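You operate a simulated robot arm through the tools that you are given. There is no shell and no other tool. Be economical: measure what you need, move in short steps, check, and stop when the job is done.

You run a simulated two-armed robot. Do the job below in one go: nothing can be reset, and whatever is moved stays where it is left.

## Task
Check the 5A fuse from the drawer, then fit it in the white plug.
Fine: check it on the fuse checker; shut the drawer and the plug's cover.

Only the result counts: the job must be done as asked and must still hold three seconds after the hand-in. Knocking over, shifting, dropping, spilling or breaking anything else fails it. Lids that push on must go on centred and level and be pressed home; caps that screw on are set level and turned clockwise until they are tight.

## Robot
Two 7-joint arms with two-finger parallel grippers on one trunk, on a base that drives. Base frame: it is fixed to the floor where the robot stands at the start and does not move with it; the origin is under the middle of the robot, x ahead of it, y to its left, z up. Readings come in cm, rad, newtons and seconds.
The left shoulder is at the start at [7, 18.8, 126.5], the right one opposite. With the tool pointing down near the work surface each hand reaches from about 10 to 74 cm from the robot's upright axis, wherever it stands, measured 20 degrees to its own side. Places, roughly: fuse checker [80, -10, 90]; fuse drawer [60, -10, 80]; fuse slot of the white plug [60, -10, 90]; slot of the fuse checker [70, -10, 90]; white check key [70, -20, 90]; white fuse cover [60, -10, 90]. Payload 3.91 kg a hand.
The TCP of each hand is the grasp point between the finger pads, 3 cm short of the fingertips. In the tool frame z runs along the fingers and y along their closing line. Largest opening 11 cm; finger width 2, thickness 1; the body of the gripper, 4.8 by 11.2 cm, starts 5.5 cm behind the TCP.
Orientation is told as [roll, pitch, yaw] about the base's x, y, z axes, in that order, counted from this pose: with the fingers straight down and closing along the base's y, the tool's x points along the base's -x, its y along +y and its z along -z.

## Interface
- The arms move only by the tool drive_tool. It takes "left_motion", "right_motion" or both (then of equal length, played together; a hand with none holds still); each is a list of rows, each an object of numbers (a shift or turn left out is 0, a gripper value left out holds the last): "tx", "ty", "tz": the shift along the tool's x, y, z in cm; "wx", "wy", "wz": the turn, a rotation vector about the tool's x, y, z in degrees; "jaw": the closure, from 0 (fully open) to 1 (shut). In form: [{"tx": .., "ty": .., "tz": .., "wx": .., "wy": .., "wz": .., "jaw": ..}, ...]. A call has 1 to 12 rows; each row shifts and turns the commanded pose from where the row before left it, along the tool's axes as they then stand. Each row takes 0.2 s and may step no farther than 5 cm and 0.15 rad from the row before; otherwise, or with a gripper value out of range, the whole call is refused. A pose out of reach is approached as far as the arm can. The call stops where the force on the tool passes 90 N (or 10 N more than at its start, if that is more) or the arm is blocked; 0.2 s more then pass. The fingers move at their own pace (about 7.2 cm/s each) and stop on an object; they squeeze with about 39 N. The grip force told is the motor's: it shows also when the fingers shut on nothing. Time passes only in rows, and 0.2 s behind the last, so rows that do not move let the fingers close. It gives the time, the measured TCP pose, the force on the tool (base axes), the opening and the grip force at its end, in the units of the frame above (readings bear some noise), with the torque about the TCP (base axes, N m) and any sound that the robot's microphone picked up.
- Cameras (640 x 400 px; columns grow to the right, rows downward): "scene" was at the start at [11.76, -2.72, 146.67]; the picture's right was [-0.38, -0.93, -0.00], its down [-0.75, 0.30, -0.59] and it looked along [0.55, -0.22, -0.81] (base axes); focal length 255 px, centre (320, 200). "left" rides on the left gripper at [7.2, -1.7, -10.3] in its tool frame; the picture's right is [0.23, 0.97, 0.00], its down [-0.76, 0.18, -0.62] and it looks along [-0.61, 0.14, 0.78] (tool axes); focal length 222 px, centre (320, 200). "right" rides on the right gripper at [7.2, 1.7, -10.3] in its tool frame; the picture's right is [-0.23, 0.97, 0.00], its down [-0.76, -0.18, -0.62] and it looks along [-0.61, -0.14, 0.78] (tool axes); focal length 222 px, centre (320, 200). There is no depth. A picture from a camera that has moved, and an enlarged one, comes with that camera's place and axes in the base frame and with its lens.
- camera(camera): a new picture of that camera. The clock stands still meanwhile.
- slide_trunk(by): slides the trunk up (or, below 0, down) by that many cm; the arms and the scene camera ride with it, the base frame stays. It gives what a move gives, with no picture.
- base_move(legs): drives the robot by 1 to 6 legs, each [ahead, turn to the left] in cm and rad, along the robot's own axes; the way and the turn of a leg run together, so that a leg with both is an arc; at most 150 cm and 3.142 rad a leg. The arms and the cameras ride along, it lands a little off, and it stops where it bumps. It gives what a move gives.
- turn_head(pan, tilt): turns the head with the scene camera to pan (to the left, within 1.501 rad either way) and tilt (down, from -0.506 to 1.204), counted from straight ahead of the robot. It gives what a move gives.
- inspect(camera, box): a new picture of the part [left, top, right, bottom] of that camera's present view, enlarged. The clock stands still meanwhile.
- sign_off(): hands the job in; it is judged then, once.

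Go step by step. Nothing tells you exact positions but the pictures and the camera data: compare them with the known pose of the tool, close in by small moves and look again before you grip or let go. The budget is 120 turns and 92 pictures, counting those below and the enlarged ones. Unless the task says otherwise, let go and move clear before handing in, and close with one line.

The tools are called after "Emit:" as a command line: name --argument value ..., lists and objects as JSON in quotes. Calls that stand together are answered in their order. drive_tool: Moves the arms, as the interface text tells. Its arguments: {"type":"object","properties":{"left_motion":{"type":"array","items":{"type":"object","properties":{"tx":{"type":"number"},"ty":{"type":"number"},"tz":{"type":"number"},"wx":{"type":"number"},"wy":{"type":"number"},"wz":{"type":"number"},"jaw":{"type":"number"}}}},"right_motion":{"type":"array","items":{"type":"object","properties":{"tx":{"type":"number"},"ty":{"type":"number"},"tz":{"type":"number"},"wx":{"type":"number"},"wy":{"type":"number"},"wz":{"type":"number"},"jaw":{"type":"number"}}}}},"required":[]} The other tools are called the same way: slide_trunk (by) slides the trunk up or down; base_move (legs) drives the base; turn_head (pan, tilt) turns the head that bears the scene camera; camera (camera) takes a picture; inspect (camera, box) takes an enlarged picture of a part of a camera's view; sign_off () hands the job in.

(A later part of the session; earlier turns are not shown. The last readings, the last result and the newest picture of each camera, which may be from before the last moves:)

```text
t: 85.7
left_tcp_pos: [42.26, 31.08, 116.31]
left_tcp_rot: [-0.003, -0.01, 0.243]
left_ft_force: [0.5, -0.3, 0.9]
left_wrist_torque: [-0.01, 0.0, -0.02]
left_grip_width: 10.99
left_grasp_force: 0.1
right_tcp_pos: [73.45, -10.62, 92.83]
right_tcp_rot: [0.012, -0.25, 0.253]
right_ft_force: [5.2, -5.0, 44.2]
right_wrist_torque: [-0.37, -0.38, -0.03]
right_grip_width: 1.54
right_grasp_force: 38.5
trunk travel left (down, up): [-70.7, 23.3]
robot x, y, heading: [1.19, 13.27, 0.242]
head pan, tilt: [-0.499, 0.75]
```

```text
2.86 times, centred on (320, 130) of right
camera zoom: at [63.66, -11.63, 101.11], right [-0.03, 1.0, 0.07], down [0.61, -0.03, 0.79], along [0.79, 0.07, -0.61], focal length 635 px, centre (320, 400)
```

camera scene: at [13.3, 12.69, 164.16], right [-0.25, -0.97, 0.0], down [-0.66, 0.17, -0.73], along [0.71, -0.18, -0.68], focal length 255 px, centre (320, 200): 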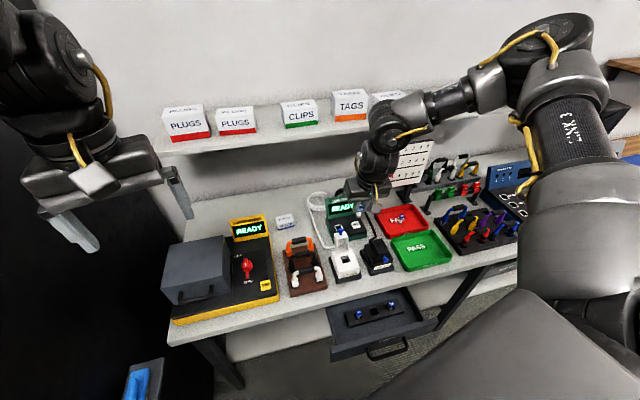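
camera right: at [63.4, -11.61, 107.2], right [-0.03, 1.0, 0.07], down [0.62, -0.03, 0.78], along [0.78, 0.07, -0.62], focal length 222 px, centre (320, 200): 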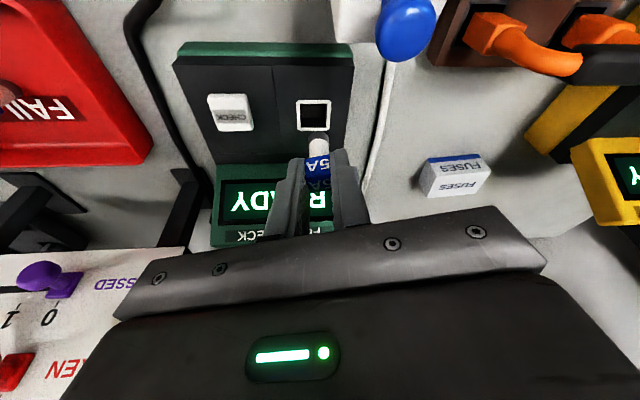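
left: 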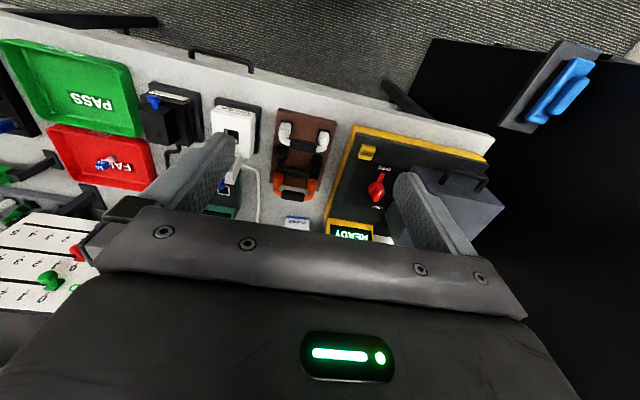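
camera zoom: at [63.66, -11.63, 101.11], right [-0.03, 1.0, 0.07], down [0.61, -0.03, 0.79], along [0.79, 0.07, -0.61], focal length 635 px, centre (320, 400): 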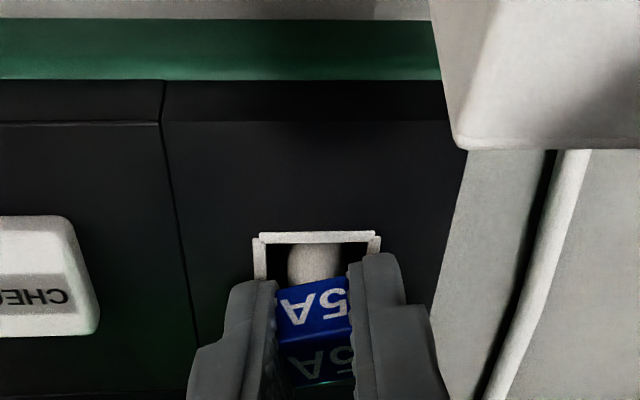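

The fuse has bottomed out. Relieve the pressure slightly and release.

Emit:
slide_trunk --by 0.7

Emit:
drive_tool --right_motion '[{"jaw": 0.72}, {"jaw": 0.72}, {"jaw": 0.72}]'

Emit:
slide_trunk --by 8

Emit:
camera --camera "right"

```text
t: 86.2
left_tcp_pos: [42.57, 31.06, 116.86]
left_tcp_rot: [-0.003, -0.006, 0.245]
left_ft_force: [0.7, 0.3, -0.8]
left_wrist_torque: [0.01, 0.0, 0.01]
left_grip_width: 11.01
left_grasp_force: 0.0
right_tcp_pos: [73.37, -10.56, 92.78]
right_tcp_rot: [0.016, -0.238, 0.255]
right_ft_force: [7.3, -0.3, 18.6]
right_wrist_torque: [-0.1, -0.42, -0.03]
right_grip_width: 1.57
right_grasp_force: 39.2
trunk travel left (down, up): [-71.4, 22.6]
robot x, y, heading: [0.76, 13.81, 0.244]
head pan, tilt: [-0.499, 0.75]
```

```text
t: 87.0
left_tcp_pos: [42.65, 30.76, 116.87]
left_tcp_rot: [-0.001, -0.007, 0.243]
left_ft_force: [-0.5, 0.7, 1.0]
left_wrist_torque: [-0.03, 0.02, 0.01]
left_grip_width: 11.01
left_grasp_force: 0.0
right_tcp_pos: [73.39, -10.86, 92.74]
right_tcp_rot: [0.015, -0.235, 0.251]
right_ft_force: [-5.0, -0.5, 6.8]
right_wrist_torque: [-0.07, 0.21, -0.07]
right_grip_width: 3.02
right_grasp_force: 0.0
trunk travel left (down, up): [-71.4, 22.6]
robot x, y, heading: [1.25, 13.73, 0.247]
head pan, tilt: [-0.499, 0.75]
```

```text
t: 88.2
left_tcp_pos: [42.74, 30.94, 124.8]
left_tcp_rot: [-0.001, -0.005, 0.242]
left_ft_force: [-0.6, -0.2, -0.7]
left_wrist_torque: [-0.03, -0.01, 0.0]
left_grip_width: 11.0
left_grasp_force: 0.1
right_tcp_pos: [73.42, -10.93, 100.68]
right_tcp_rot: [0.018, -0.237, 0.253]
right_ft_force: [0.1, 0.2, 0.5]
right_wrist_torque: [0.01, 0.01, -0.03]
right_grip_width: 3.08
right_grasp_force: 0.0
trunk travel left (down, up): [-79.4, 14.6]
robot x, y, heading: [0.59, 13.51, 0.245]
head pan, tilt: [-0.499, 0.75]
```

```text
35 pictures are left
camera right: at [63.9, -11.75, 109.14], right [-0.03, 1.0, 0.07], down [0.62, -0.03, 0.78], along [0.78, 0.07, -0.62], focal length 222 px, centre (320, 200)
```

right: 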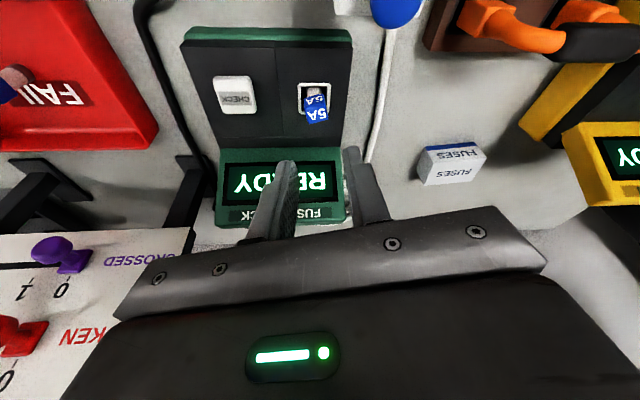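

The fuse stands in the checker's slot. Now close the fingers and go over the CHECK key (about [73, -17.2]).

Emit:
drive_tool --right_motion '[{"tx": 1.3, "ty": -3, "tz": -0.3, "jaw": 1}, {"tx": 1.3, "ty": -3, "tz": -0.3}, {}, {}]'

Emit:
slide_trunk --by -5

Emit:
camera --camera "right"

```text
t: 89.2
left_tcp_pos: [42.68, 30.87, 124.7]
left_tcp_rot: [-0.002, -0.004, 0.242]
left_ft_force: [-1.0, -1.0, 0.4]
left_wrist_torque: [0.02, 0.0, 0.01]
left_grip_width: 11.01
left_grasp_force: 0.0
right_tcp_pos: [72.64, -17.34, 100.75]
right_tcp_rot: [0.018, -0.238, 0.255]
right_ft_force: [-0.7, 0.7, -0.7]
right_wrist_torque: [-0.01, 0.0, 0.0]
right_grip_width: 0.01
right_grasp_force: 37.3
trunk travel left (down, up): [-79.4, 14.6]
robot x, y, heading: [0.72, 13.81, 0.249]
head pan, tilt: [-0.499, 0.75]
```

```text
t: 90.1
left_tcp_pos: [42.76, 30.88, 119.86]
left_tcp_rot: [-0.004, -0.007, 0.243]
left_ft_force: [0.3, 0.3, 0.1]
left_wrist_torque: [-0.01, -0.01, -0.01]
left_grip_width: 11.0
left_grasp_force: 0.1
right_tcp_pos: [72.42, -17.3, 95.75]
right_tcp_rot: [0.018, -0.236, 0.252]
right_ft_force: [0.4, -0.5, 0.2]
right_wrist_torque: [-0.01, 0.0, 0.01]
right_grip_width: 0.0
right_grasp_force: 37.5
trunk travel left (down, up): [-74.4, 19.6]
robot x, y, heading: [1.31, 13.62, 0.242]
head pan, tilt: [-0.499, 0.75]
```

```text
34 pictures are left
camera right: at [62.99, -18.29, 104.08], right [-0.03, 1.0, 0.07], down [0.62, -0.03, 0.78], along [0.78, 0.07, -0.62], focal length 222 px, centre (320, 200)
```

right: 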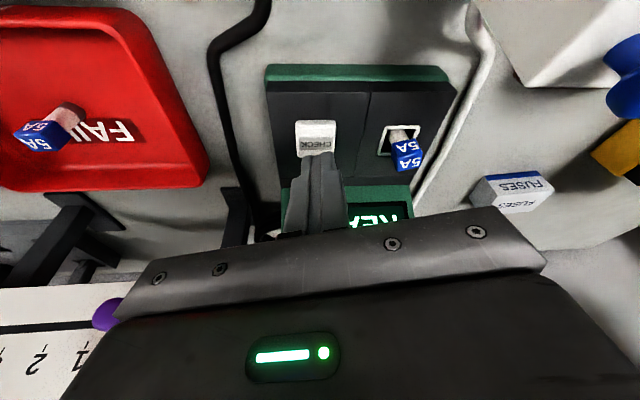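

Tip is above the key. Press down.

Emit:
slide_trunk --by -2.2

Emit:
slide_trunk --by -0.6

Emit:
inspect --camera "scene" --box '[320, 130, 420, 220]'

```text
t: 90.8
left_tcp_pos: [42.73, 30.88, 117.65]
left_tcp_rot: [-0.001, -0.007, 0.242]
left_ft_force: [-0.9, 0.0, 0.5]
left_wrist_torque: [-0.02, -0.01, -0.04]
left_grip_width: 11.01
left_grasp_force: 0.1
right_tcp_pos: [72.65, -17.38, 93.59]
right_tcp_rot: [0.017, -0.238, 0.252]
right_ft_force: [0.0, 0.0, -0.4]
right_wrist_torque: [0.01, 0.04, 0.01]
right_grip_width: 0.0
right_grasp_force: 37.4
trunk travel left (down, up): [-72.2, 21.8]
robot x, y, heading: [0.77, 13.64, 0.247]
head pan, tilt: [-0.499, 0.75]
heard: click
```

```text
t: 91.3
left_tcp_pos: [42.75, 30.9, 116.93]
left_tcp_rot: [-0.002, -0.006, 0.243]
left_ft_force: [0.6, -0.9, -0.1]
left_wrist_torque: [-0.01, -0.02, 0.01]
left_grip_width: 10.99
left_grasp_force: 0.0
right_tcp_pos: [72.62, -17.48, 93.05]
right_tcp_rot: [0.016, -0.238, 0.254]
right_ft_force: [-2.1, -1.0, 10.7]
right_wrist_torque: [-0.02, 0.09, -0.05]
right_grip_width: 0.0
right_grasp_force: 37.6
trunk travel left (down, up): [-71.6, 22.4]
robot x, y, heading: [0.8, 13.76, 0.245]
head pan, tilt: [-0.499, 0.75]
heard: click
```

```text
4.44 times, centred on (370, 175) of scene
camera zoom: at [13.54, 12.8, 142.25], right [-0.25, -0.97, 0.0], down [-0.66, 0.17, -0.73], along [0.71, -0.18, -0.68], focal length 1132 px, centre (98, 311)
```

zoom: 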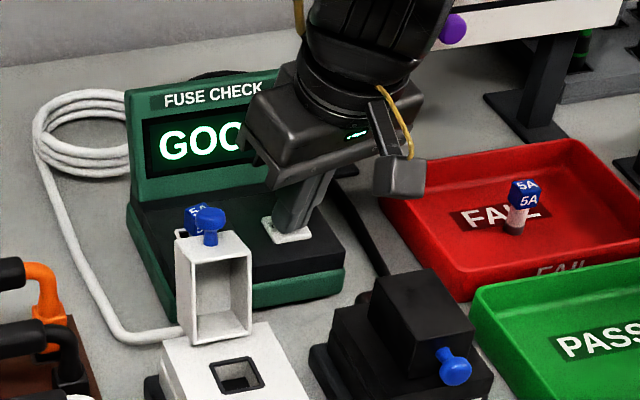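

The checker shows GOOD. Lift, go back over the fuse and regrip it.

Emit:
slide_trunk --by 7.6

Emit:
drive_tool --right_motion '[{"tx": -1.2, "ty": 3.05, "tz": 0.3, "jaw": 0.7}, {"tx": -1.2, "ty": 3.05, "tz": 0.3}, {}, {}]'

Emit:
slide_trunk --by -5

Emit:
inspect --camera "right" --box '[220, 60, 420, 220]'

```text
t: 92.5
left_tcp_pos: [42.73, 30.82, 124.64]
left_tcp_rot: [0.001, -0.005, 0.243]
left_ft_force: [-0.3, 0.3, -0.6]
left_wrist_torque: [-0.02, 0.0, -0.01]
left_grip_width: 10.97
left_grasp_force: 0.1
right_tcp_pos: [72.68, -17.32, 100.44]
right_tcp_rot: [0.018, -0.237, 0.254]
right_ft_force: [-0.6, 0.1, 1.3]
right_wrist_torque: [-0.01, 0.02, 0.02]
right_grip_width: 0.0
right_grasp_force: 37.7
trunk travel left (down, up): [-79.2, 14.8]
robot x, y, heading: [0.88, 13.6, 0.247]
head pan, tilt: [-0.499, 0.75]
```

```text
t: 93.5
left_tcp_pos: [42.71, 30.92, 124.56]
left_tcp_rot: [0.0, -0.005, 0.243]
left_ft_force: [0.1, 0.4, 0.2]
left_wrist_torque: [0.01, 0.04, 0.02]
left_grip_width: 11.0
left_grasp_force: 0.1
right_tcp_pos: [73.59, -10.96, 100.61]
right_tcp_rot: [0.017, -0.238, 0.252]
right_ft_force: [-0.2, -0.2, 0.0]
right_wrist_torque: [-0.01, -0.03, 0.01]
right_grip_width: 3.28
right_grasp_force: 0.1
trunk travel left (down, up): [-79.2, 14.8]
robot x, y, heading: [0.83, 13.64, 0.245]
head pan, tilt: [-0.499, 0.75]
```

```text
t: 94.4
left_tcp_pos: [42.61, 30.85, 119.63]
left_tcp_rot: [0.001, -0.007, 0.244]
left_ft_force: [-0.6, -0.7, 0.1]
left_wrist_torque: [0.01, -0.01, -0.02]
left_grip_width: 11.02
left_grasp_force: 0.1
right_tcp_pos: [73.53, -10.83, 95.56]
right_tcp_rot: [0.018, -0.238, 0.253]
right_ft_force: [-0.4, 0.2, 0.1]
right_wrist_torque: [0.01, 0.0, 0.0]
right_grip_width: 3.28
right_grasp_force: 0.0
trunk travel left (down, up): [-74.2, 19.8]
robot x, y, heading: [1.15, 13.99, 0.25]
head pan, tilt: [-0.499, 0.75]
```

```text
2.50 times, centred on (320, 140) of right
camera zoom: at [63.9, -11.83, 103.95], right [-0.03, 1.0, 0.07], down [0.62, -0.03, 0.78], along [0.78, 0.07, -0.62], focal length 555 px, centre (320, 350)
```

zoom: 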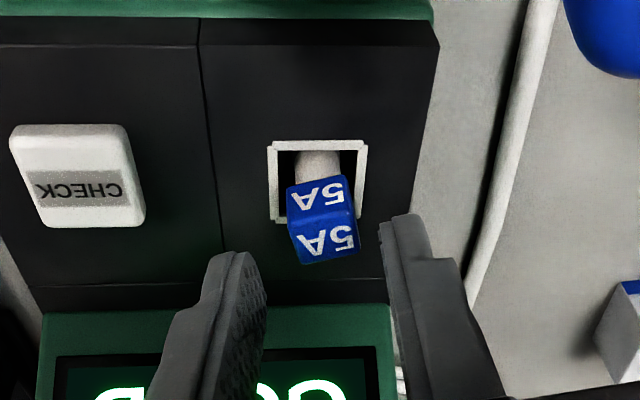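

Cap is aligned with the jaws. Lower 2.7 cm and grip.

Emit:
slide_trunk --by -2.7

Emit:
drive_tool --right_motion '[{"jaw": 0.85}, {"jaw": 1}, {"jaw": 1}, {"jaw": 1}]'

Emit:
slide_trunk --by 6.5

Emit:
inspect --camera "right" --box '[220, 60, 420, 220]'

```text
t: 95.1
left_tcp_pos: [42.68, 30.89, 116.87]
left_tcp_rot: [-0.002, -0.008, 0.242]
left_ft_force: [-0.9, -0.6, -0.1]
left_wrist_torque: [-0.03, -0.02, 0.01]
left_grip_width: 10.98
left_grasp_force: 0.0
right_tcp_pos: [73.43, -10.84, 92.77]
right_tcp_rot: [0.018, -0.237, 0.253]
right_ft_force: [0.2, -0.5, -0.2]
right_wrist_torque: [-0.02, 0.0, 0.0]
right_grip_width: 3.3
right_grasp_force: 0.0
trunk travel left (down, up): [-71.5, 22.5]
robot x, y, heading: [0.97, 13.45, 0.249]
head pan, tilt: [-0.499, 0.75]
```

```text
t: 96.1
left_tcp_pos: [42.78, 30.93, 116.91]
left_tcp_rot: [-0.001, -0.006, 0.244]
left_ft_force: [0.0, 0.3, 0.1]
left_wrist_torque: [0.0, 0.01, -0.01]
left_grip_width: 11.01
left_grasp_force: 0.0
right_tcp_pos: [73.42, -10.84, 92.74]
right_tcp_rot: [0.018, -0.236, 0.254]
right_ft_force: [-1.0, 0.9, -0.7]
right_wrist_torque: [0.03, -0.02, -0.01]
right_grip_width: 1.58
right_grasp_force: 38.8
trunk travel left (down, up): [-71.5, 22.5]
robot x, y, heading: [1.22, 13.52, 0.241]
head pan, tilt: [-0.499, 0.75]
```

```text
t: 97.2
left_tcp_pos: [42.79, 30.81, 123.4]
left_tcp_rot: [-0.001, -0.005, 0.243]
left_ft_force: [0.1, 1.0, 0.0]
left_wrist_torque: [0.01, -0.02, 0.01]
left_grip_width: 11.0
left_grasp_force: 0.0
right_tcp_pos: [73.53, -10.87, 99.32]
right_tcp_rot: [0.018, -0.237, 0.253]
right_ft_force: [-0.2, 0.1, 0.0]
right_wrist_torque: [0.02, 0.02, 0.04]
right_grip_width: 1.59
right_grasp_force: 39.3
trunk travel left (down, up): [-78.0, 16.0]
robot x, y, heading: [0.71, 13.54, 0.244]
head pan, tilt: [-0.499, 0.75]
```

```text
2.50 times, centred on (320, 140) of right
camera zoom: at [63.95, -11.84, 107.7], right [-0.03, 1.0, 0.07], down [0.62, -0.03, 0.78], along [0.78, 0.07, -0.62], focal length 555 px, centre (320, 350)
```

zoom: 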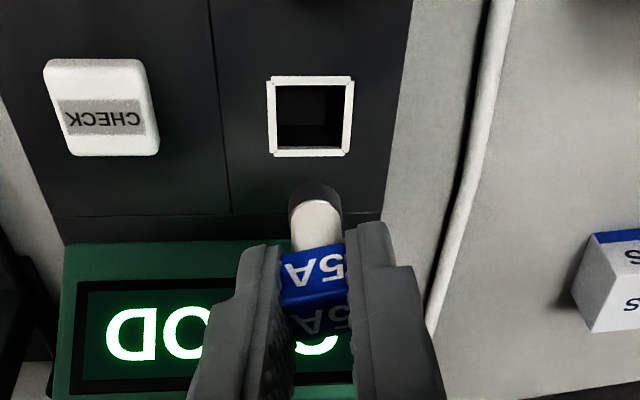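

Fuse in hand, slot of the plug at about [58.65, -8.1, 91.2]. Raise clear of the cover, move back over the plug and undo the yaw.

Emit:
slide_trunk --by 13

Emit:
drive_tool --right_motion '[{"tx": 3.45, "ty": 1.64, "tz": -0.83}, {"tx": 3.45, "ty": 1.64, "tz": -0.83}, {"tx": 3.45, "ty": 1.64, "tz": -0.83}, {"tx": 3.45, "ty": 1.64, "tz": -0.83}, {"wx": 1.75, "wz": 7.3}, {"wx": 1.75, "wz": 7.3}, {}]'

Emit:
camera --camera "right"

```text
t: 98.7
left_tcp_pos: [42.76, 30.91, 136.44]
left_tcp_rot: [0.0, -0.004, 0.243]
left_ft_force: [0.0, -0.5, 0.7]
left_wrist_torque: [0.0, 0.04, 0.02]
left_grip_width: 11.02
left_grasp_force: 0.0
right_tcp_pos: [73.63, -10.9, 112.34]
right_tcp_rot: [0.017, -0.237, 0.253]
right_ft_force: [0.3, -0.1, -0.9]
right_wrist_torque: [0.02, 0.01, -0.01]
right_grip_width: 1.55
right_grasp_force: 39.0
trunk travel left (down, up): [-91.0, 3.0]
robot x, y, heading: [0.94, 13.93, 0.241]
head pan, tilt: [-0.499, 0.75]
```

```text
t: 100.3
left_tcp_pos: [42.7, 30.83, 136.5]
left_tcp_rot: [0.0, -0.007, 0.243]
left_ft_force: [0.2, 0.2, -0.1]
left_wrist_torque: [0.0, -0.02, 0.03]
left_grip_width: 11.0
left_grasp_force: 0.1
right_tcp_pos: [58.07, -8.17, 112.39]
right_tcp_rot: [0.017, -0.234, -0.011]
right_ft_force: [-0.3, 0.7, -1.7]
right_wrist_torque: [0.01, 0.01, 0.01]
right_grip_width: 1.55
right_grasp_force: 38.8
trunk travel left (down, up): [-91.0, 3.0]
robot x, y, heading: [1.1, 13.57, 0.241]
head pan, tilt: [-0.499, 0.75]
```

```text
30 pictures are left
camera right: at [48.63, -6.59, 120.81], right [0.23, 0.97, 0.07], down [0.6, -0.19, 0.78], along [0.77, -0.14, -0.62], focal length 222 px, centre (320, 200)
```

right: 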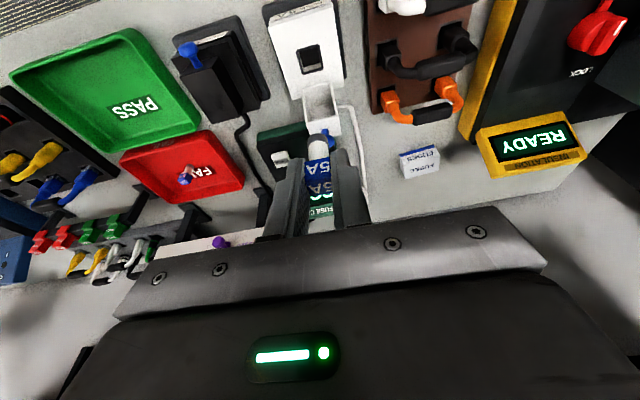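

Position is consistent. Lower to just above the plug's slot and check.

Emit:
slide_trunk --by -14.6

Emit:
inspect --camera "right" --box '[220, 60, 420, 220]'

Emit:
inspect --camera "scene" --box '[290, 160, 400, 260]'

```text
t: 102.1
left_tcp_pos: [42.78, 30.89, 121.94]
left_tcp_rot: [0.001, -0.005, 0.243]
left_ft_force: [0.1, 0.4, 0.5]
left_wrist_torque: [0.01, -0.01, -0.02]
left_grip_width: 10.99
left_grasp_force: 0.0
right_tcp_pos: [58.08, -8.08, 97.86]
right_tcp_rot: [0.018, -0.231, -0.009]
right_ft_force: [-0.3, 0.3, 0.7]
right_wrist_torque: [-0.01, 0.01, 0.02]
right_grip_width: 1.58
right_grasp_force: 39.2
trunk travel left (down, up): [-76.4, 17.6]
robot x, y, heading: [0.79, 13.31, 0.247]
head pan, tilt: [-0.499, 0.75]
```

```text
2.50 times, centred on (320, 140) of right
camera zoom: at [48.65, -6.51, 106.23], right [0.23, 0.97, 0.07], down [0.6, -0.19, 0.78], along [0.77, -0.14, -0.62], focal length 555 px, centre (320, 350)
```

zoom: 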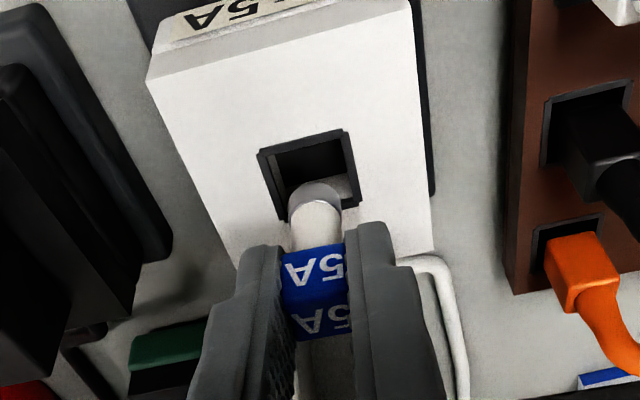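

```text
4.00 times, centred on (345, 210) of scene
camera zoom: at [13.68, 12.77, 147.03], right [-0.25, -0.97, 0.0], down [-0.66, 0.17, -0.73], along [0.71, -0.18, -0.68], focal length 1019 px, centre (220, 160)
```

zoom: 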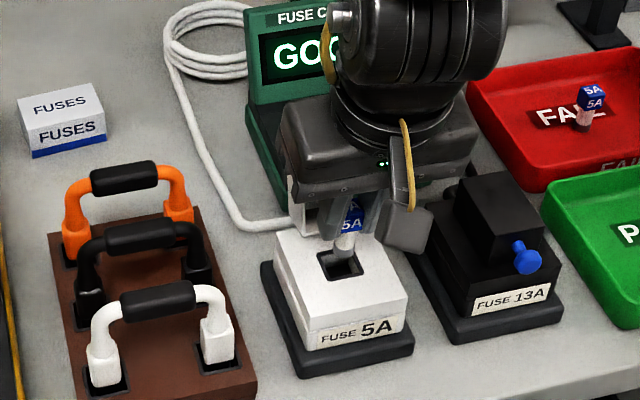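

Alignment looks good. Lower 1.8 cm and check.

Emit:
slide_trunk --by -1.8

Emit:
inspect --camera "right" --box '[220, 60, 420, 220]'

```text
t: 102.7
left_tcp_pos: [42.85, 30.78, 119.97]
left_tcp_rot: [0.001, -0.005, 0.242]
left_ft_force: [-0.2, 0.5, 0.2]
left_wrist_torque: [-0.01, 0.01, -0.03]
left_grip_width: 10.99
left_grasp_force: 0.1
right_tcp_pos: [58.18, -8.07, 95.95]
right_tcp_rot: [0.016, -0.232, -0.008]
right_ft_force: [-0.4, 0.0, 0.6]
right_wrist_torque: [-0.02, 0.01, 0.01]
right_grip_width: 1.57
right_grasp_force: 39.1
trunk travel left (down, up): [-74.6, 19.4]
robot x, y, heading: [0.68, 13.34, 0.246]
head pan, tilt: [-0.499, 0.75]
```

```text
2.50 times, centred on (320, 140) of right
camera zoom: at [48.65, -6.5, 104.41], right [0.23, 0.97, 0.07], down [0.6, -0.19, 0.78], along [0.77, -0.14, -0.62], focal length 555 px, centre (320, 350)
```

zoom: 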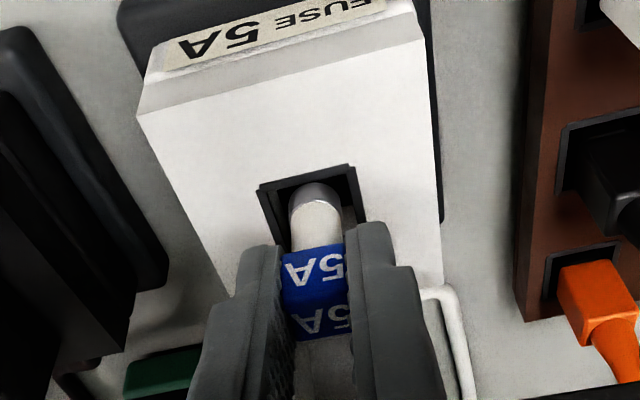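

The fuse is ~0.5 cm near of centre. Shift +0.5 in x, then lower 1.2.

Emit:
drive_tool --right_motion '[{"tx": -0.49, "tz": 0.11}, {}]'

Emit:
slide_trunk --by -0.9

Emit:
inspect --camera "right" --box '[220, 60, 420, 220]'

```text
t: 103.3
left_tcp_pos: [42.72, 30.79, 119.86]
left_tcp_rot: [-0.002, -0.006, 0.243]
left_ft_force: [-0.7, 0.4, -0.2]
left_wrist_torque: [0.0, -0.01, -0.03]
left_grip_width: 11.02
left_grasp_force: 0.0
right_tcp_pos: [58.64, -8.17, 95.98]
right_tcp_rot: [0.017, -0.232, -0.009]
right_ft_force: [0.5, -0.3, -0.4]
right_wrist_torque: [-0.01, -0.02, 0.04]
right_grip_width: 1.56
right_grasp_force: 38.8
trunk travel left (down, up): [-74.6, 19.4]
robot x, y, heading: [0.93, 13.43, 0.241]
head pan, tilt: [-0.499, 0.75]
```

```text
t: 103.9
left_tcp_pos: [42.79, 30.86, 119.07]
left_tcp_rot: [0.0, -0.006, 0.243]
left_ft_force: [-0.2, 0.5, -0.2]
left_wrist_torque: [0.01, -0.01, 0.03]
left_grip_width: 10.99
left_grasp_force: 0.0
right_tcp_pos: [58.71, -8.04, 95.15]
right_tcp_rot: [0.018, -0.232, -0.009]
right_ft_force: [0.3, -0.9, -0.1]
right_wrist_torque: [0.03, 0.0, 0.01]
right_grip_width: 1.54
right_grasp_force: 39.0
trunk travel left (down, up): [-73.7, 20.3]
robot x, y, heading: [0.91, 13.58, 0.244]
head pan, tilt: [-0.499, 0.75]
```

```text
2.50 times, centred on (320, 140) of right
camera zoom: at [49.19, -6.48, 103.52], right [0.23, 0.97, 0.07], down [0.6, -0.19, 0.78], along [0.77, -0.14, -0.62], focal length 555 px, centre (320, 350)
```

zoom: 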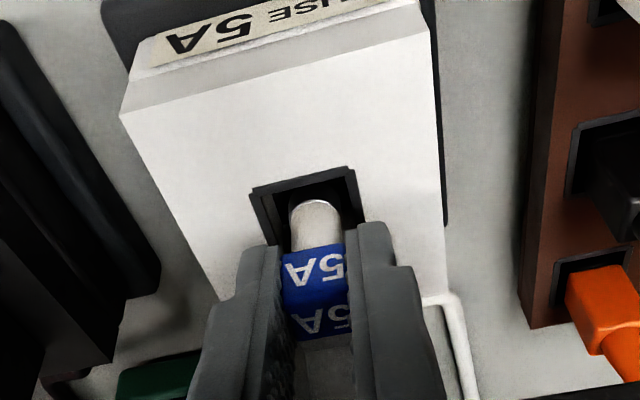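

Inside the slot. Lower step by step until it seats.

Emit:
slide_trunk --by -0.7

Emit:
slide_trunk --by -0.5

```text
t: 104.5
left_tcp_pos: [42.82, 30.89, 118.28]
left_tcp_rot: [0.0, -0.005, 0.244]
left_ft_force: [-0.1, 0.0, 0.2]
left_wrist_torque: [0.02, 0.02, 0.02]
left_grip_width: 10.99
left_grasp_force: 0.0
right_tcp_pos: [58.69, -8.05, 94.44]
right_tcp_rot: [0.017, -0.231, -0.009]
right_ft_force: [-0.2, 0.1, -1.2]
right_wrist_torque: [0.01, 0.03, -0.01]
right_grip_width: 1.55
right_grasp_force: 38.7
trunk travel left (down, up): [-73.0, 21.0]
robot x, y, heading: [0.98, 13.34, 0.244]
head pan, tilt: [-0.499, 0.75]
```

```text
t: 105.0
left_tcp_pos: [42.51, 30.79, 118.05]
left_tcp_rot: [-0.002, -0.008, 0.241]
left_ft_force: [-0.6, 0.2, 0.2]
left_wrist_torque: [-0.03, 0.0, 0.01]
left_grip_width: 10.99
left_grasp_force: 0.1
right_tcp_pos: [58.58, -8.09, 94.2]
right_tcp_rot: [0.017, -0.237, -0.009]
right_ft_force: [0.2, -3.1, 20.8]
right_wrist_torque: [-0.26, -0.07, 0.0]
right_grip_width: 1.56
right_grasp_force: 38.6
trunk travel left (down, up): [-72.5, 21.5]
robot x, y, heading: [1.07, 13.6, 0.241]
head pan, tilt: [-0.499, 0.75]
```

Contact. Press a little as before, look, then release.

Emit:
slide_trunk --by -0.5

Emit:
inspect --camera "right" --box '[220, 60, 420, 220]'

Emit:
slide_trunk --by 0.7

Emit:
drive_tool --right_motion '[{"jaw": 0.72}, {"jaw": 0.72}, {"jaw": 0.72}]'

Emit:
slide_trunk --by 8

Emit:
camera --camera "right"

```text
t: 105.5
left_tcp_pos: [42.22, 31.06, 117.57]
left_tcp_rot: [-0.004, -0.009, 0.243]
left_ft_force: [1.0, -1.0, -0.5]
left_wrist_torque: [0.0, 0.03, -0.03]
left_grip_width: 11.03
left_grasp_force: 0.0
right_tcp_pos: [58.58, -8.07, 94.17]
right_tcp_rot: [0.016, -0.248, -0.01]
right_ft_force: [8.3, -13.0, 61.5]
right_wrist_torque: [-0.9, -0.27, 0.07]
right_grip_width: 1.54
right_grasp_force: 39.1
trunk travel left (down, up): [-72.0, 22.0]
robot x, y, heading: [0.55, 14.06, 0.241]
head pan, tilt: [-0.499, 0.75]
```

```text
2.50 times, centred on (320, 140) of right
camera zoom: at [48.93, -6.4, 102.38], right [0.23, 0.97, 0.07], down [0.58, -0.19, 0.79], along [0.78, -0.14, -0.61], focal length 555 px, centre (320, 350)
```

zoom: 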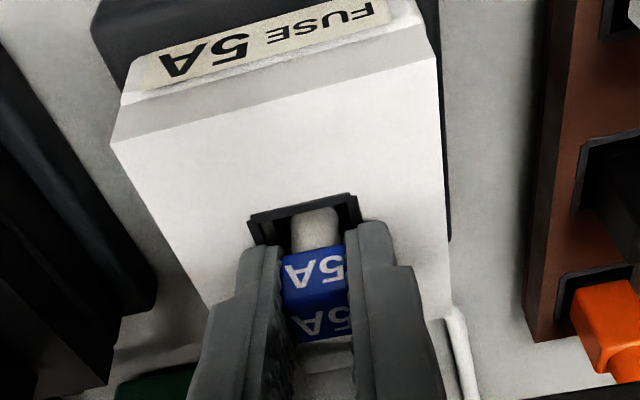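

```text
t: 106.1
left_tcp_pos: [42.58, 30.88, 118.18]
left_tcp_rot: [-0.001, -0.008, 0.246]
left_ft_force: [0.6, 1.1, 0.0]
left_wrist_torque: [0.0, -0.01, 0.0]
left_grip_width: 10.99
left_grasp_force: 0.0
right_tcp_pos: [58.61, -8.02, 94.19]
right_tcp_rot: [0.017, -0.235, -0.009]
right_ft_force: [10.2, -3.5, 23.6]
right_wrist_torque: [-0.33, -0.45, 0.12]
right_grip_width: 1.56
right_grasp_force: 38.8
trunk travel left (down, up): [-72.7, 21.3]
robot x, y, heading: [0.91, 13.43, 0.245]
head pan, tilt: [-0.499, 0.75]
```

```text
t: 106.9
left_tcp_pos: [42.73, 31.22, 118.09]
left_tcp_rot: [-0.004, -0.006, 0.243]
left_ft_force: [0.5, 0.0, 0.3]
left_wrist_torque: [0.01, 0.01, -0.02]
left_grip_width: 11.01
left_grasp_force: 0.0
right_tcp_pos: [58.5, -7.8, 94.12]
right_tcp_rot: [0.013, -0.231, -0.007]
right_ft_force: [-0.5, 16.7, 6.7]
right_wrist_torque: [0.39, -0.21, -0.05]
right_grip_width: 2.27
right_grasp_force: 0.0
trunk travel left (down, up): [-72.7, 21.3]
robot x, y, heading: [0.69, 13.54, 0.244]
head pan, tilt: [-0.499, 0.75]
```

```text
t: 108.1
left_tcp_pos: [42.76, 30.9, 126.05]
left_tcp_rot: [-0.002, -0.004, 0.242]
left_ft_force: [0.1, -0.5, -0.1]
left_wrist_torque: [0.01, 0.0, 0.0]
left_grip_width: 10.99
left_grasp_force: 0.2
right_tcp_pos: [58.67, -8.07, 102.11]
right_tcp_rot: [0.016, -0.232, -0.008]
right_ft_force: [-0.4, -0.5, -0.2]
right_wrist_torque: [0.02, 0.03, 0.0]
right_grip_width: 3.06
right_grasp_force: 0.0
trunk travel left (down, up): [-80.7, 13.3]
robot x, y, heading: [0.76, 13.48, 0.243]
head pan, tilt: [-0.499, 0.75]
```

```text
24 pictures are left
camera right: at [49.15, -6.48, 110.53], right [0.23, 0.97, 0.07], down [0.6, -0.19, 0.78], along [0.77, -0.14, -0.62], focal length 222 px, centre (320, 200)
```

right: 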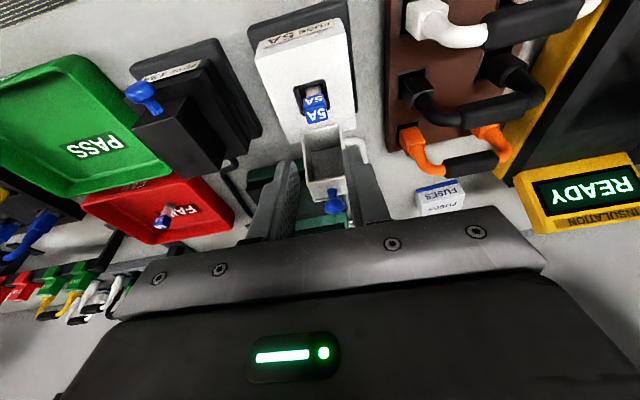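

The fuse is seated in the plug. Zoom to verify and to locate the cover.

Emit:
inspect --camera "right" --box '[230, 10, 410, 220]'

Emit:
inspect --camera "scene" --box '[290, 150, 400, 260]'

```text
1.90 times, centred on (320, 115) of right
camera zoom: at [49.15, -6.48, 110.53], right [0.23, 0.97, 0.07], down [0.6, -0.19, 0.78], along [0.77, -0.14, -0.62], focal length 423 px, centre (320, 362)
```

zoom: 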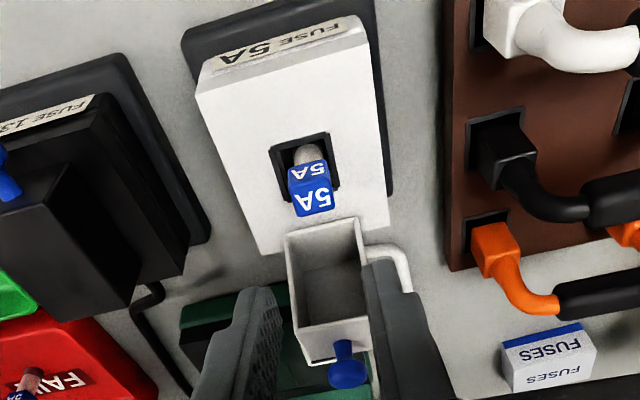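

```text
3.64 times, centred on (345, 205) of scene
camera zoom: at [13.66, 12.82, 151.33], right [-0.25, -0.97, 0.0], down [-0.66, 0.17, -0.73], along [0.71, -0.18, -0.68], focal length 927 px, centre (229, 182)
```

zoom: 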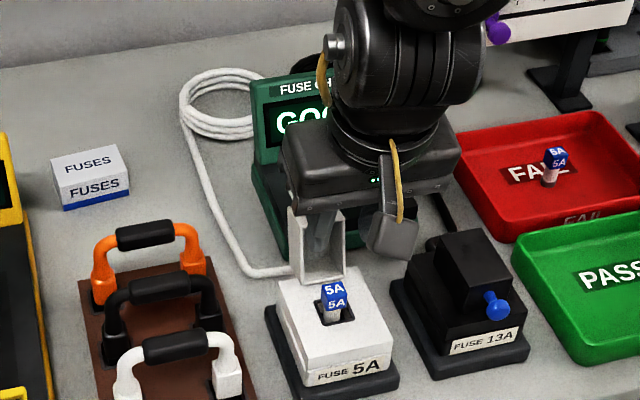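

The fuse is upright in the plug, and the cover stands open with its knob at about [65.8, -8.1, 97.5], hinge near x 62.4. I'll bring the closed fingertips behind the cover.

Emit:
slide_trunk --by 4

Emit:
drive_tool --right_motion '[{"tx": -3.65, "tz": 0.86, "jaw": 1}, {"tx": -3.65, "tz": 0.86}, {"tx": -3.65, "tz": 0.86}, {}]'

Emit:
slide_trunk --by -5

Emit:
camera --camera "right"

Emit:
inspect --camera "scene" --box '[290, 150, 400, 260]'

```text
t: 108.9
left_tcp_pos: [42.69, 30.96, 130.04]
left_tcp_rot: [0.001, -0.005, 0.243]
left_ft_force: [-0.1, 0.0, 0.5]
left_wrist_torque: [0.02, 0.0, 0.02]
left_grip_width: 10.99
left_grasp_force: 0.0
right_tcp_pos: [58.72, -8.06, 106.02]
right_tcp_rot: [0.016, -0.233, -0.008]
right_ft_force: [-0.1, 0.9, -0.5]
right_wrist_torque: [0.03, 0.0, 0.03]
right_grip_width: 3.05
right_grasp_force: 0.1
trunk travel left (down, up): [-84.7, 9.3]
robot x, y, heading: [0.85, 13.6, 0.248]
head pan, tilt: [-0.499, 0.75]
```

```text
t: 109.9
left_tcp_pos: [42.7, 30.88, 130.19]
left_tcp_rot: [0.0, -0.006, 0.243]
left_ft_force: [0.0, -0.3, 0.0]
left_wrist_torque: [-0.02, -0.02, 0.03]
left_grip_width: 11.0
left_grasp_force: 0.1
right_tcp_pos: [70.08, -8.04, 106.15]
right_tcp_rot: [0.019, -0.234, -0.009]
right_ft_force: [-0.2, 0.0, 0.7]
right_wrist_torque: [0.03, -0.01, 0.02]
right_grip_width: 0.0
right_grasp_force: 37.4
trunk travel left (down, up): [-84.7, 9.3]
robot x, y, heading: [1.06, 13.81, 0.244]
head pan, tilt: [-0.499, 0.75]
```

```text
t: 110.8
left_tcp_pos: [42.71, 30.93, 125.04]
left_tcp_rot: [0.0, -0.006, 0.242]
left_ft_force: [0.1, -1.1, 1.0]
left_wrist_torque: [-0.04, -0.02, 0.03]
left_grip_width: 11.01
left_grasp_force: 0.1
right_tcp_pos: [70.16, -7.98, 101.14]
right_tcp_rot: [0.017, -0.231, -0.008]
right_ft_force: [0.4, 0.6, -0.1]
right_wrist_torque: [-0.01, 0.0, -0.02]
right_grip_width: 0.0
right_grasp_force: 37.3
trunk travel left (down, up): [-79.7, 14.3]
robot x, y, heading: [0.77, 13.95, 0.243]
head pan, tilt: [-0.499, 0.75]
```

```text
21 pictures are left
camera right: at [60.59, -6.43, 109.47], right [0.23, 0.97, 0.07], down [0.6, -0.19, 0.78], along [0.77, -0.14, -0.62], focal length 222 px, centre (320, 200)
```

right: 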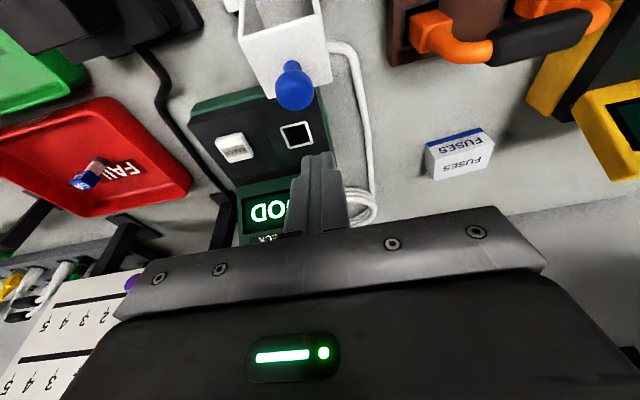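

```text
3.64 times, centred on (345, 205) of scene
camera zoom: at [13.66, 12.79, 150.33], right [-0.25, -0.97, 0.0], down [-0.66, 0.17, -0.73], along [0.71, -0.18, -0.68], focal length 927 px, centre (229, 182)
```

zoom: 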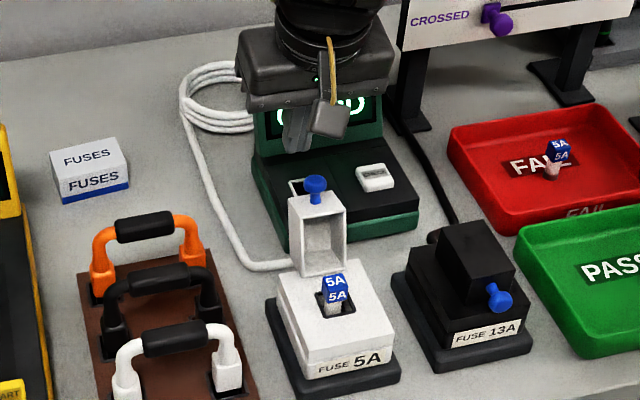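

Tip is behind the cover. Lower 2.4 cm and sweep toward the robot slowly.

Emit:
slide_trunk --by -2.4

Emit:
drive_tool --right_motion '[{"tx": 1.17, "tz": -0.28}, {"tx": 1.17, "tz": -0.28}, {"tx": 1.17, "tz": -0.28}, {"tx": 1.17, "tz": -0.28}, {"tx": 1.17, "tz": -0.28}, {"tx": 1.17, "tz": -0.28}]'

Emit:
inspect --camera "scene" --box '[290, 150, 400, 260]'

```text
t: 111.5
left_tcp_pos: [42.75, 30.99, 122.69]
left_tcp_rot: [0.001, -0.006, 0.243]
left_ft_force: [-0.4, 0.0, 0.1]
left_wrist_torque: [0.02, 0.01, -0.02]
left_grip_width: 11.0
left_grasp_force: 0.0
right_tcp_pos: [70.04, -7.92, 98.5]
right_tcp_rot: [0.017, -0.232, -0.008]
right_ft_force: [0.7, -0.2, -0.5]
right_wrist_torque: [0.0, 0.01, -0.01]
right_grip_width: 0.0
right_grasp_force: 38.1
trunk travel left (down, up): [-77.3, 16.7]
robot x, y, heading: [0.93, 13.34, 0.242]
head pan, tilt: [-0.499, 0.75]
```

```text
t: 112.9
left_tcp_pos: [42.65, 30.91, 122.7]
left_tcp_rot: [0.0, -0.007, 0.242]
left_ft_force: [0.3, 0.5, -0.3]
left_wrist_torque: [-0.05, -0.04, 0.01]
left_grip_width: 11.01
left_grasp_force: 0.1
right_tcp_pos: [62.8, -8.04, 98.75]
right_tcp_rot: [0.016, -0.229, -0.007]
right_ft_force: [0.1, -0.2, -0.5]
right_wrist_torque: [0.02, -0.01, 0.02]
right_grip_width: 0.0
right_grasp_force: 37.9
trunk travel left (down, up): [-77.3, 16.7]
robot x, y, heading: [1.0, 13.48, 0.246]
head pan, tilt: [-0.499, 0.75]
```

```text
3.64 times, centred on (345, 205) of scene
camera zoom: at [13.62, 12.78, 147.93], right [-0.25, -0.97, 0.0], down [-0.66, 0.17, -0.73], along [0.71, -0.18, -0.68], focal length 927 px, centre (229, 182)
```

zoom: 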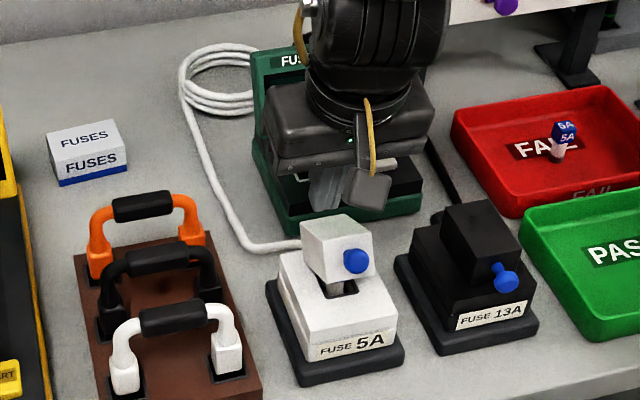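

The cover is swinging closed. Continue toward the robot, then press down on it.

Emit:
drive_tool --right_motion '[{"tx": 0.97, "tz": -0.23}, {"tx": 0.97, "tz": -0.23}, {"tx": 0.97, "tz": -0.23}, {"tx": 0.97, "tz": -0.23}]'

Emit:
slide_trunk --by -1.2

Emit:
inspect --camera "scene" --box '[290, 150, 400, 260]'

```text
t: 113.9
left_tcp_pos: [42.76, 30.99, 122.68]
left_tcp_rot: [0.001, -0.006, 0.244]
left_ft_force: [0.3, 0.2, -0.6]
left_wrist_torque: [-0.04, 0.0, 0.01]
left_grip_width: 10.99
left_grasp_force: 0.1
right_tcp_pos: [58.85, -8.01, 98.91]
right_tcp_rot: [0.016, -0.233, -0.009]
right_ft_force: [0.1, -0.9, 0.2]
right_wrist_torque: [-0.01, 0.02, 0.01]
right_grip_width: 0.03
right_grasp_force: 37.4
trunk travel left (down, up): [-77.3, 16.7]
robot x, y, heading: [0.57, 13.58, 0.243]
head pan, tilt: [-0.499, 0.75]
```

```text
t: 114.5
left_tcp_pos: [42.72, 30.88, 121.5]
left_tcp_rot: [-0.002, -0.007, 0.243]
left_ft_force: [0.4, 0.1, -0.2]
left_wrist_torque: [0.0, 0.04, 0.01]
left_grip_width: 10.98
left_grasp_force: 0.1
right_tcp_pos: [58.73, -7.78, 97.73]
right_tcp_rot: [0.018, -0.236, -0.009]
right_ft_force: [-2.6, -1.6, 12.4]
right_wrist_torque: [-0.08, 0.11, -0.15]
right_grip_width: 0.01
right_grasp_force: 37.7
trunk travel left (down, up): [-76.1, 17.9]
robot x, y, heading: [1.09, 13.73, 0.244]
head pan, tilt: [-0.499, 0.75]
```

```text
3.64 times, centred on (345, 205) of scene
camera zoom: at [13.52, 12.8, 146.76], right [-0.25, -0.97, 0.0], down [-0.66, 0.17, -0.73], along [0.71, -0.18, -0.68], focal length 927 px, centre (229, 182)
```

zoom: 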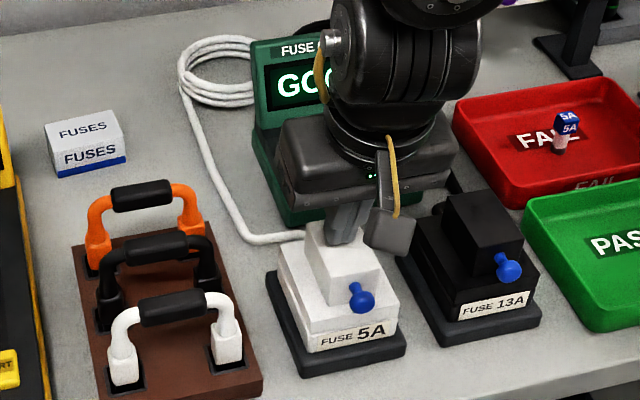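

The cover is down; press a little more to be sure, then lift off and look.

Emit:
slide_trunk --by -0.4

Emit:
slide_trunk --by 12

Emit:
camera --camera "right"

```text
t: 115.0
left_tcp_pos: [42.42, 30.9, 121.31]
left_tcp_rot: [-0.001, -0.009, 0.242]
left_ft_force: [-0.1, 0.4, 0.5]
left_wrist_torque: [-0.04, 0.0, -0.02]
left_grip_width: 10.98
left_grasp_force: 0.1
right_tcp_pos: [58.8, -7.9, 97.74]
right_tcp_rot: [0.017, -0.242, -0.011]
right_ft_force: [2.7, -8.9, 41.9]
right_wrist_torque: [-0.31, 0.01, 0.34]
right_grip_width: 0.0
right_grasp_force: 37.2
trunk travel left (down, up): [-75.7, 18.3]
robot x, y, heading: [0.8, 13.35, 0.241]
head pan, tilt: [-0.499, 0.75]
```

```text
t: 116.5
left_tcp_pos: [42.87, 30.91, 133.07]
left_tcp_rot: [0.001, -0.004, 0.241]
left_ft_force: [0.2, -1.5, 0.0]
left_wrist_torque: [0.0, -0.02, -0.01]
left_grip_width: 11.01
left_grasp_force: 0.1
right_tcp_pos: [58.84, -8.02, 109.22]
right_tcp_rot: [0.017, -0.232, -0.009]
right_ft_force: [0.6, -0.3, 0.2]
right_wrist_torque: [0.01, 0.01, 0.06]
right_grip_width: 0.0
right_grasp_force: 38.1
trunk travel left (down, up): [-87.7, 6.3]
robot x, y, heading: [0.9, 13.43, 0.241]
head pan, tilt: [-0.499, 0.75]
```

```text
17 pictures are left
camera right: at [49.48, -6.41, 117.57], right [0.23, 0.97, 0.07], down [0.6, -0.19, 0.78], along [0.77, -0.14, -0.62], focal length 222 px, centre (320, 200)
```

right: 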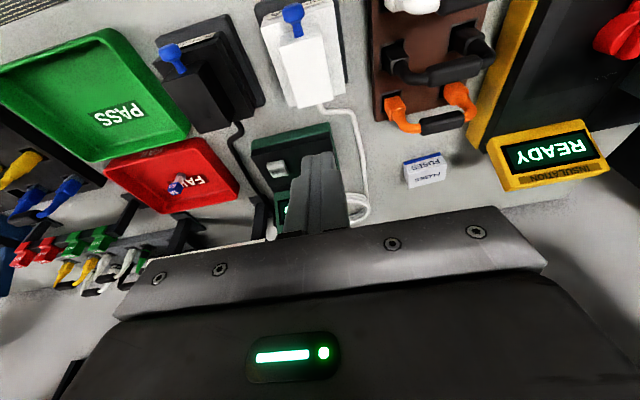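

The plug's cover is shut over the fuse. Now back away to shut the drawer: retreat 30 cm, then tilt the hand more and lower it in front of the handle.

Emit:
base_move --legs '[[-32, 0]]'

Emit:
drive_tool --right_motion '[{"ty": -1, "wy": -8}, {"ty": -1, "wy": -8}, {}]'

```text
t: 118.7
left_tcp_pos: [12.26, 23.14, 132.99]
left_tcp_rot: [0.001, -0.003, 0.239]
left_ft_force: [-0.1, 0.2, -0.6]
left_wrist_torque: [0.0, 0.01, 0.01]
left_grip_width: 11.0
left_grasp_force: 0.1
right_tcp_pos: [28.08, -15.93, 109.1]
right_tcp_rot: [0.014, -0.23, -0.016]
right_ft_force: [0.0, 0.5, 0.2]
right_wrist_torque: [-0.01, 0.04, 0.04]
right_grip_width: 0.01
right_grasp_force: 37.9
trunk travel left (down, up): [-87.7, 6.3]
robot x, y, heading: [-29.92, 5.98, 0.243]
head pan, tilt: [-0.499, 0.75]
```

```text
t: 119.5
left_tcp_pos: [11.97, 23.24, 133.07]
left_tcp_rot: [-0.002, -0.005, 0.237]
left_ft_force: [0.8, 0.3, 0.5]
left_wrist_torque: [-0.02, -0.02, -0.01]
left_grip_width: 11.02
left_grasp_force: 0.1
right_tcp_pos: [27.87, -17.72, 109.24]
right_tcp_rot: [0.017, -0.513, -0.019]
right_ft_force: [-0.6, 0.5, -0.4]
right_wrist_torque: [-0.01, 0.0, 0.04]
right_grip_width: 0.02
right_grasp_force: 37.5
trunk travel left (down, up): [-87.7, 6.3]
robot x, y, heading: [-30.25, 5.63, 0.24]
head pan, tilt: [-0.499, 0.75]
```

29° tilt achieved. Lower the trunk so the fingers face the handle bar.

Emit:
slide_trunk --by -31.2

Emit:
camera --camera "right"

Emit:
camera --camera "scene"

```text
t: 122.6
left_tcp_pos: [11.9, 22.96, 101.91]
left_tcp_rot: [0.0, -0.006, 0.237]
left_ft_force: [-1.2, 0.6, 0.0]
left_wrist_torque: [-0.02, 0.01, 0.0]
left_grip_width: 11.02
left_grasp_force: 0.1
right_tcp_pos: [27.91, -17.83, 77.98]
right_tcp_rot: [0.017, -0.51, -0.021]
right_ft_force: [1.0, 0.5, -0.1]
right_wrist_torque: [0.02, 0.01, 0.02]
right_grip_width: 0.0
right_grasp_force: 37.8
trunk travel left (down, up): [-56.5, 37.5]
robot x, y, heading: [-29.95, 5.85, 0.239]
head pan, tilt: [-0.499, 0.75]
```

```text
16 pictures are left
camera right: at [16.48, -16.21, 83.41], right [0.21, 0.97, 0.13], down [0.36, -0.2, 0.91], along [0.91, -0.15, -0.39], focal length 222 px, centre (320, 200)
```

right: 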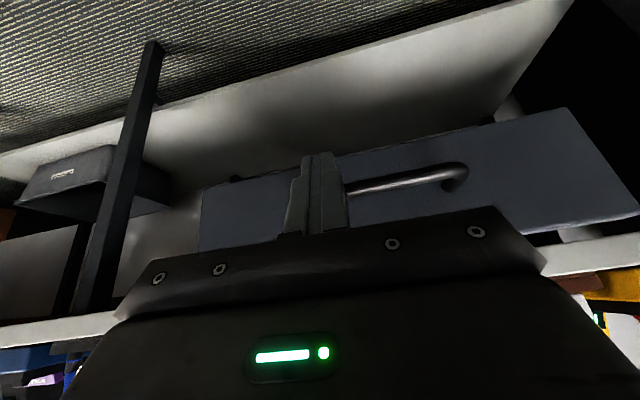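

```text
15 pictures are left
camera scene: at [-17.23, 5.09, 127.13], right [-0.26, -0.97, 0.0], down [-0.66, 0.18, -0.73], along [0.71, -0.19, -0.68], focal length 255 px, centre (320, 200)
```

scene: 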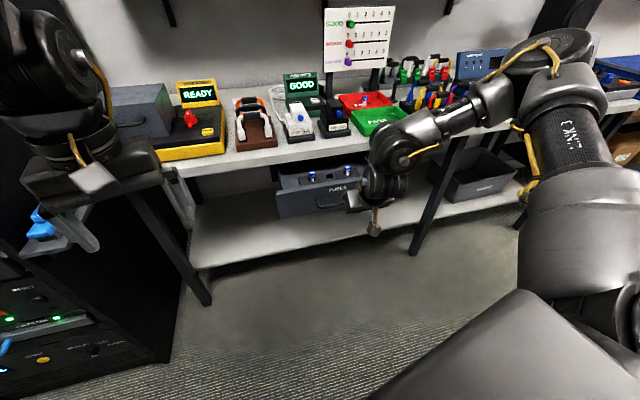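

The fingers are in front of the bar's right half. Drive forward 15 cm to push.

Emit:
base_move --legs '[[15, 0]]'

Emit:
camera --camera "scene"

```text
t: 124.0
left_tcp_pos: [26.8, 26.61, 101.85]
left_tcp_rot: [0.001, -0.004, 0.238]
left_ft_force: [0.1, 0.6, 0.1]
left_wrist_torque: [0.0, 0.02, -0.04]
left_grip_width: 11.0
left_grasp_force: 0.0
right_tcp_pos: [42.6, -14.32, 77.88]
right_tcp_rot: [0.019, -0.511, -0.022]
right_ft_force: [-0.1, 0.9, -0.6]
right_wrist_torque: [0.0, 0.01, 0.0]
right_grip_width: 0.0
right_grasp_force: 37.6
trunk travel left (down, up): [-56.5, 37.5]
robot x, y, heading: [-15.33, 9.52, 0.236]
head pan, tilt: [-0.499, 0.75]
```

```text
14 pictures are left
camera scene: at [-2.46, 8.67, 127.12], right [-0.26, -0.97, 0.0], down [-0.66, 0.18, -0.73], along [0.71, -0.19, -0.68], focal length 255 px, centre (320, 200)
```

scene: 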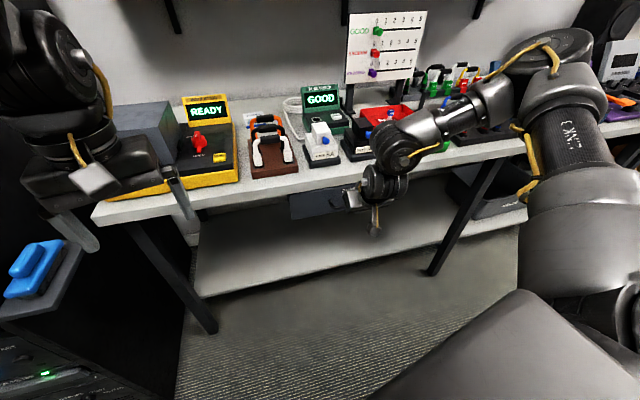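

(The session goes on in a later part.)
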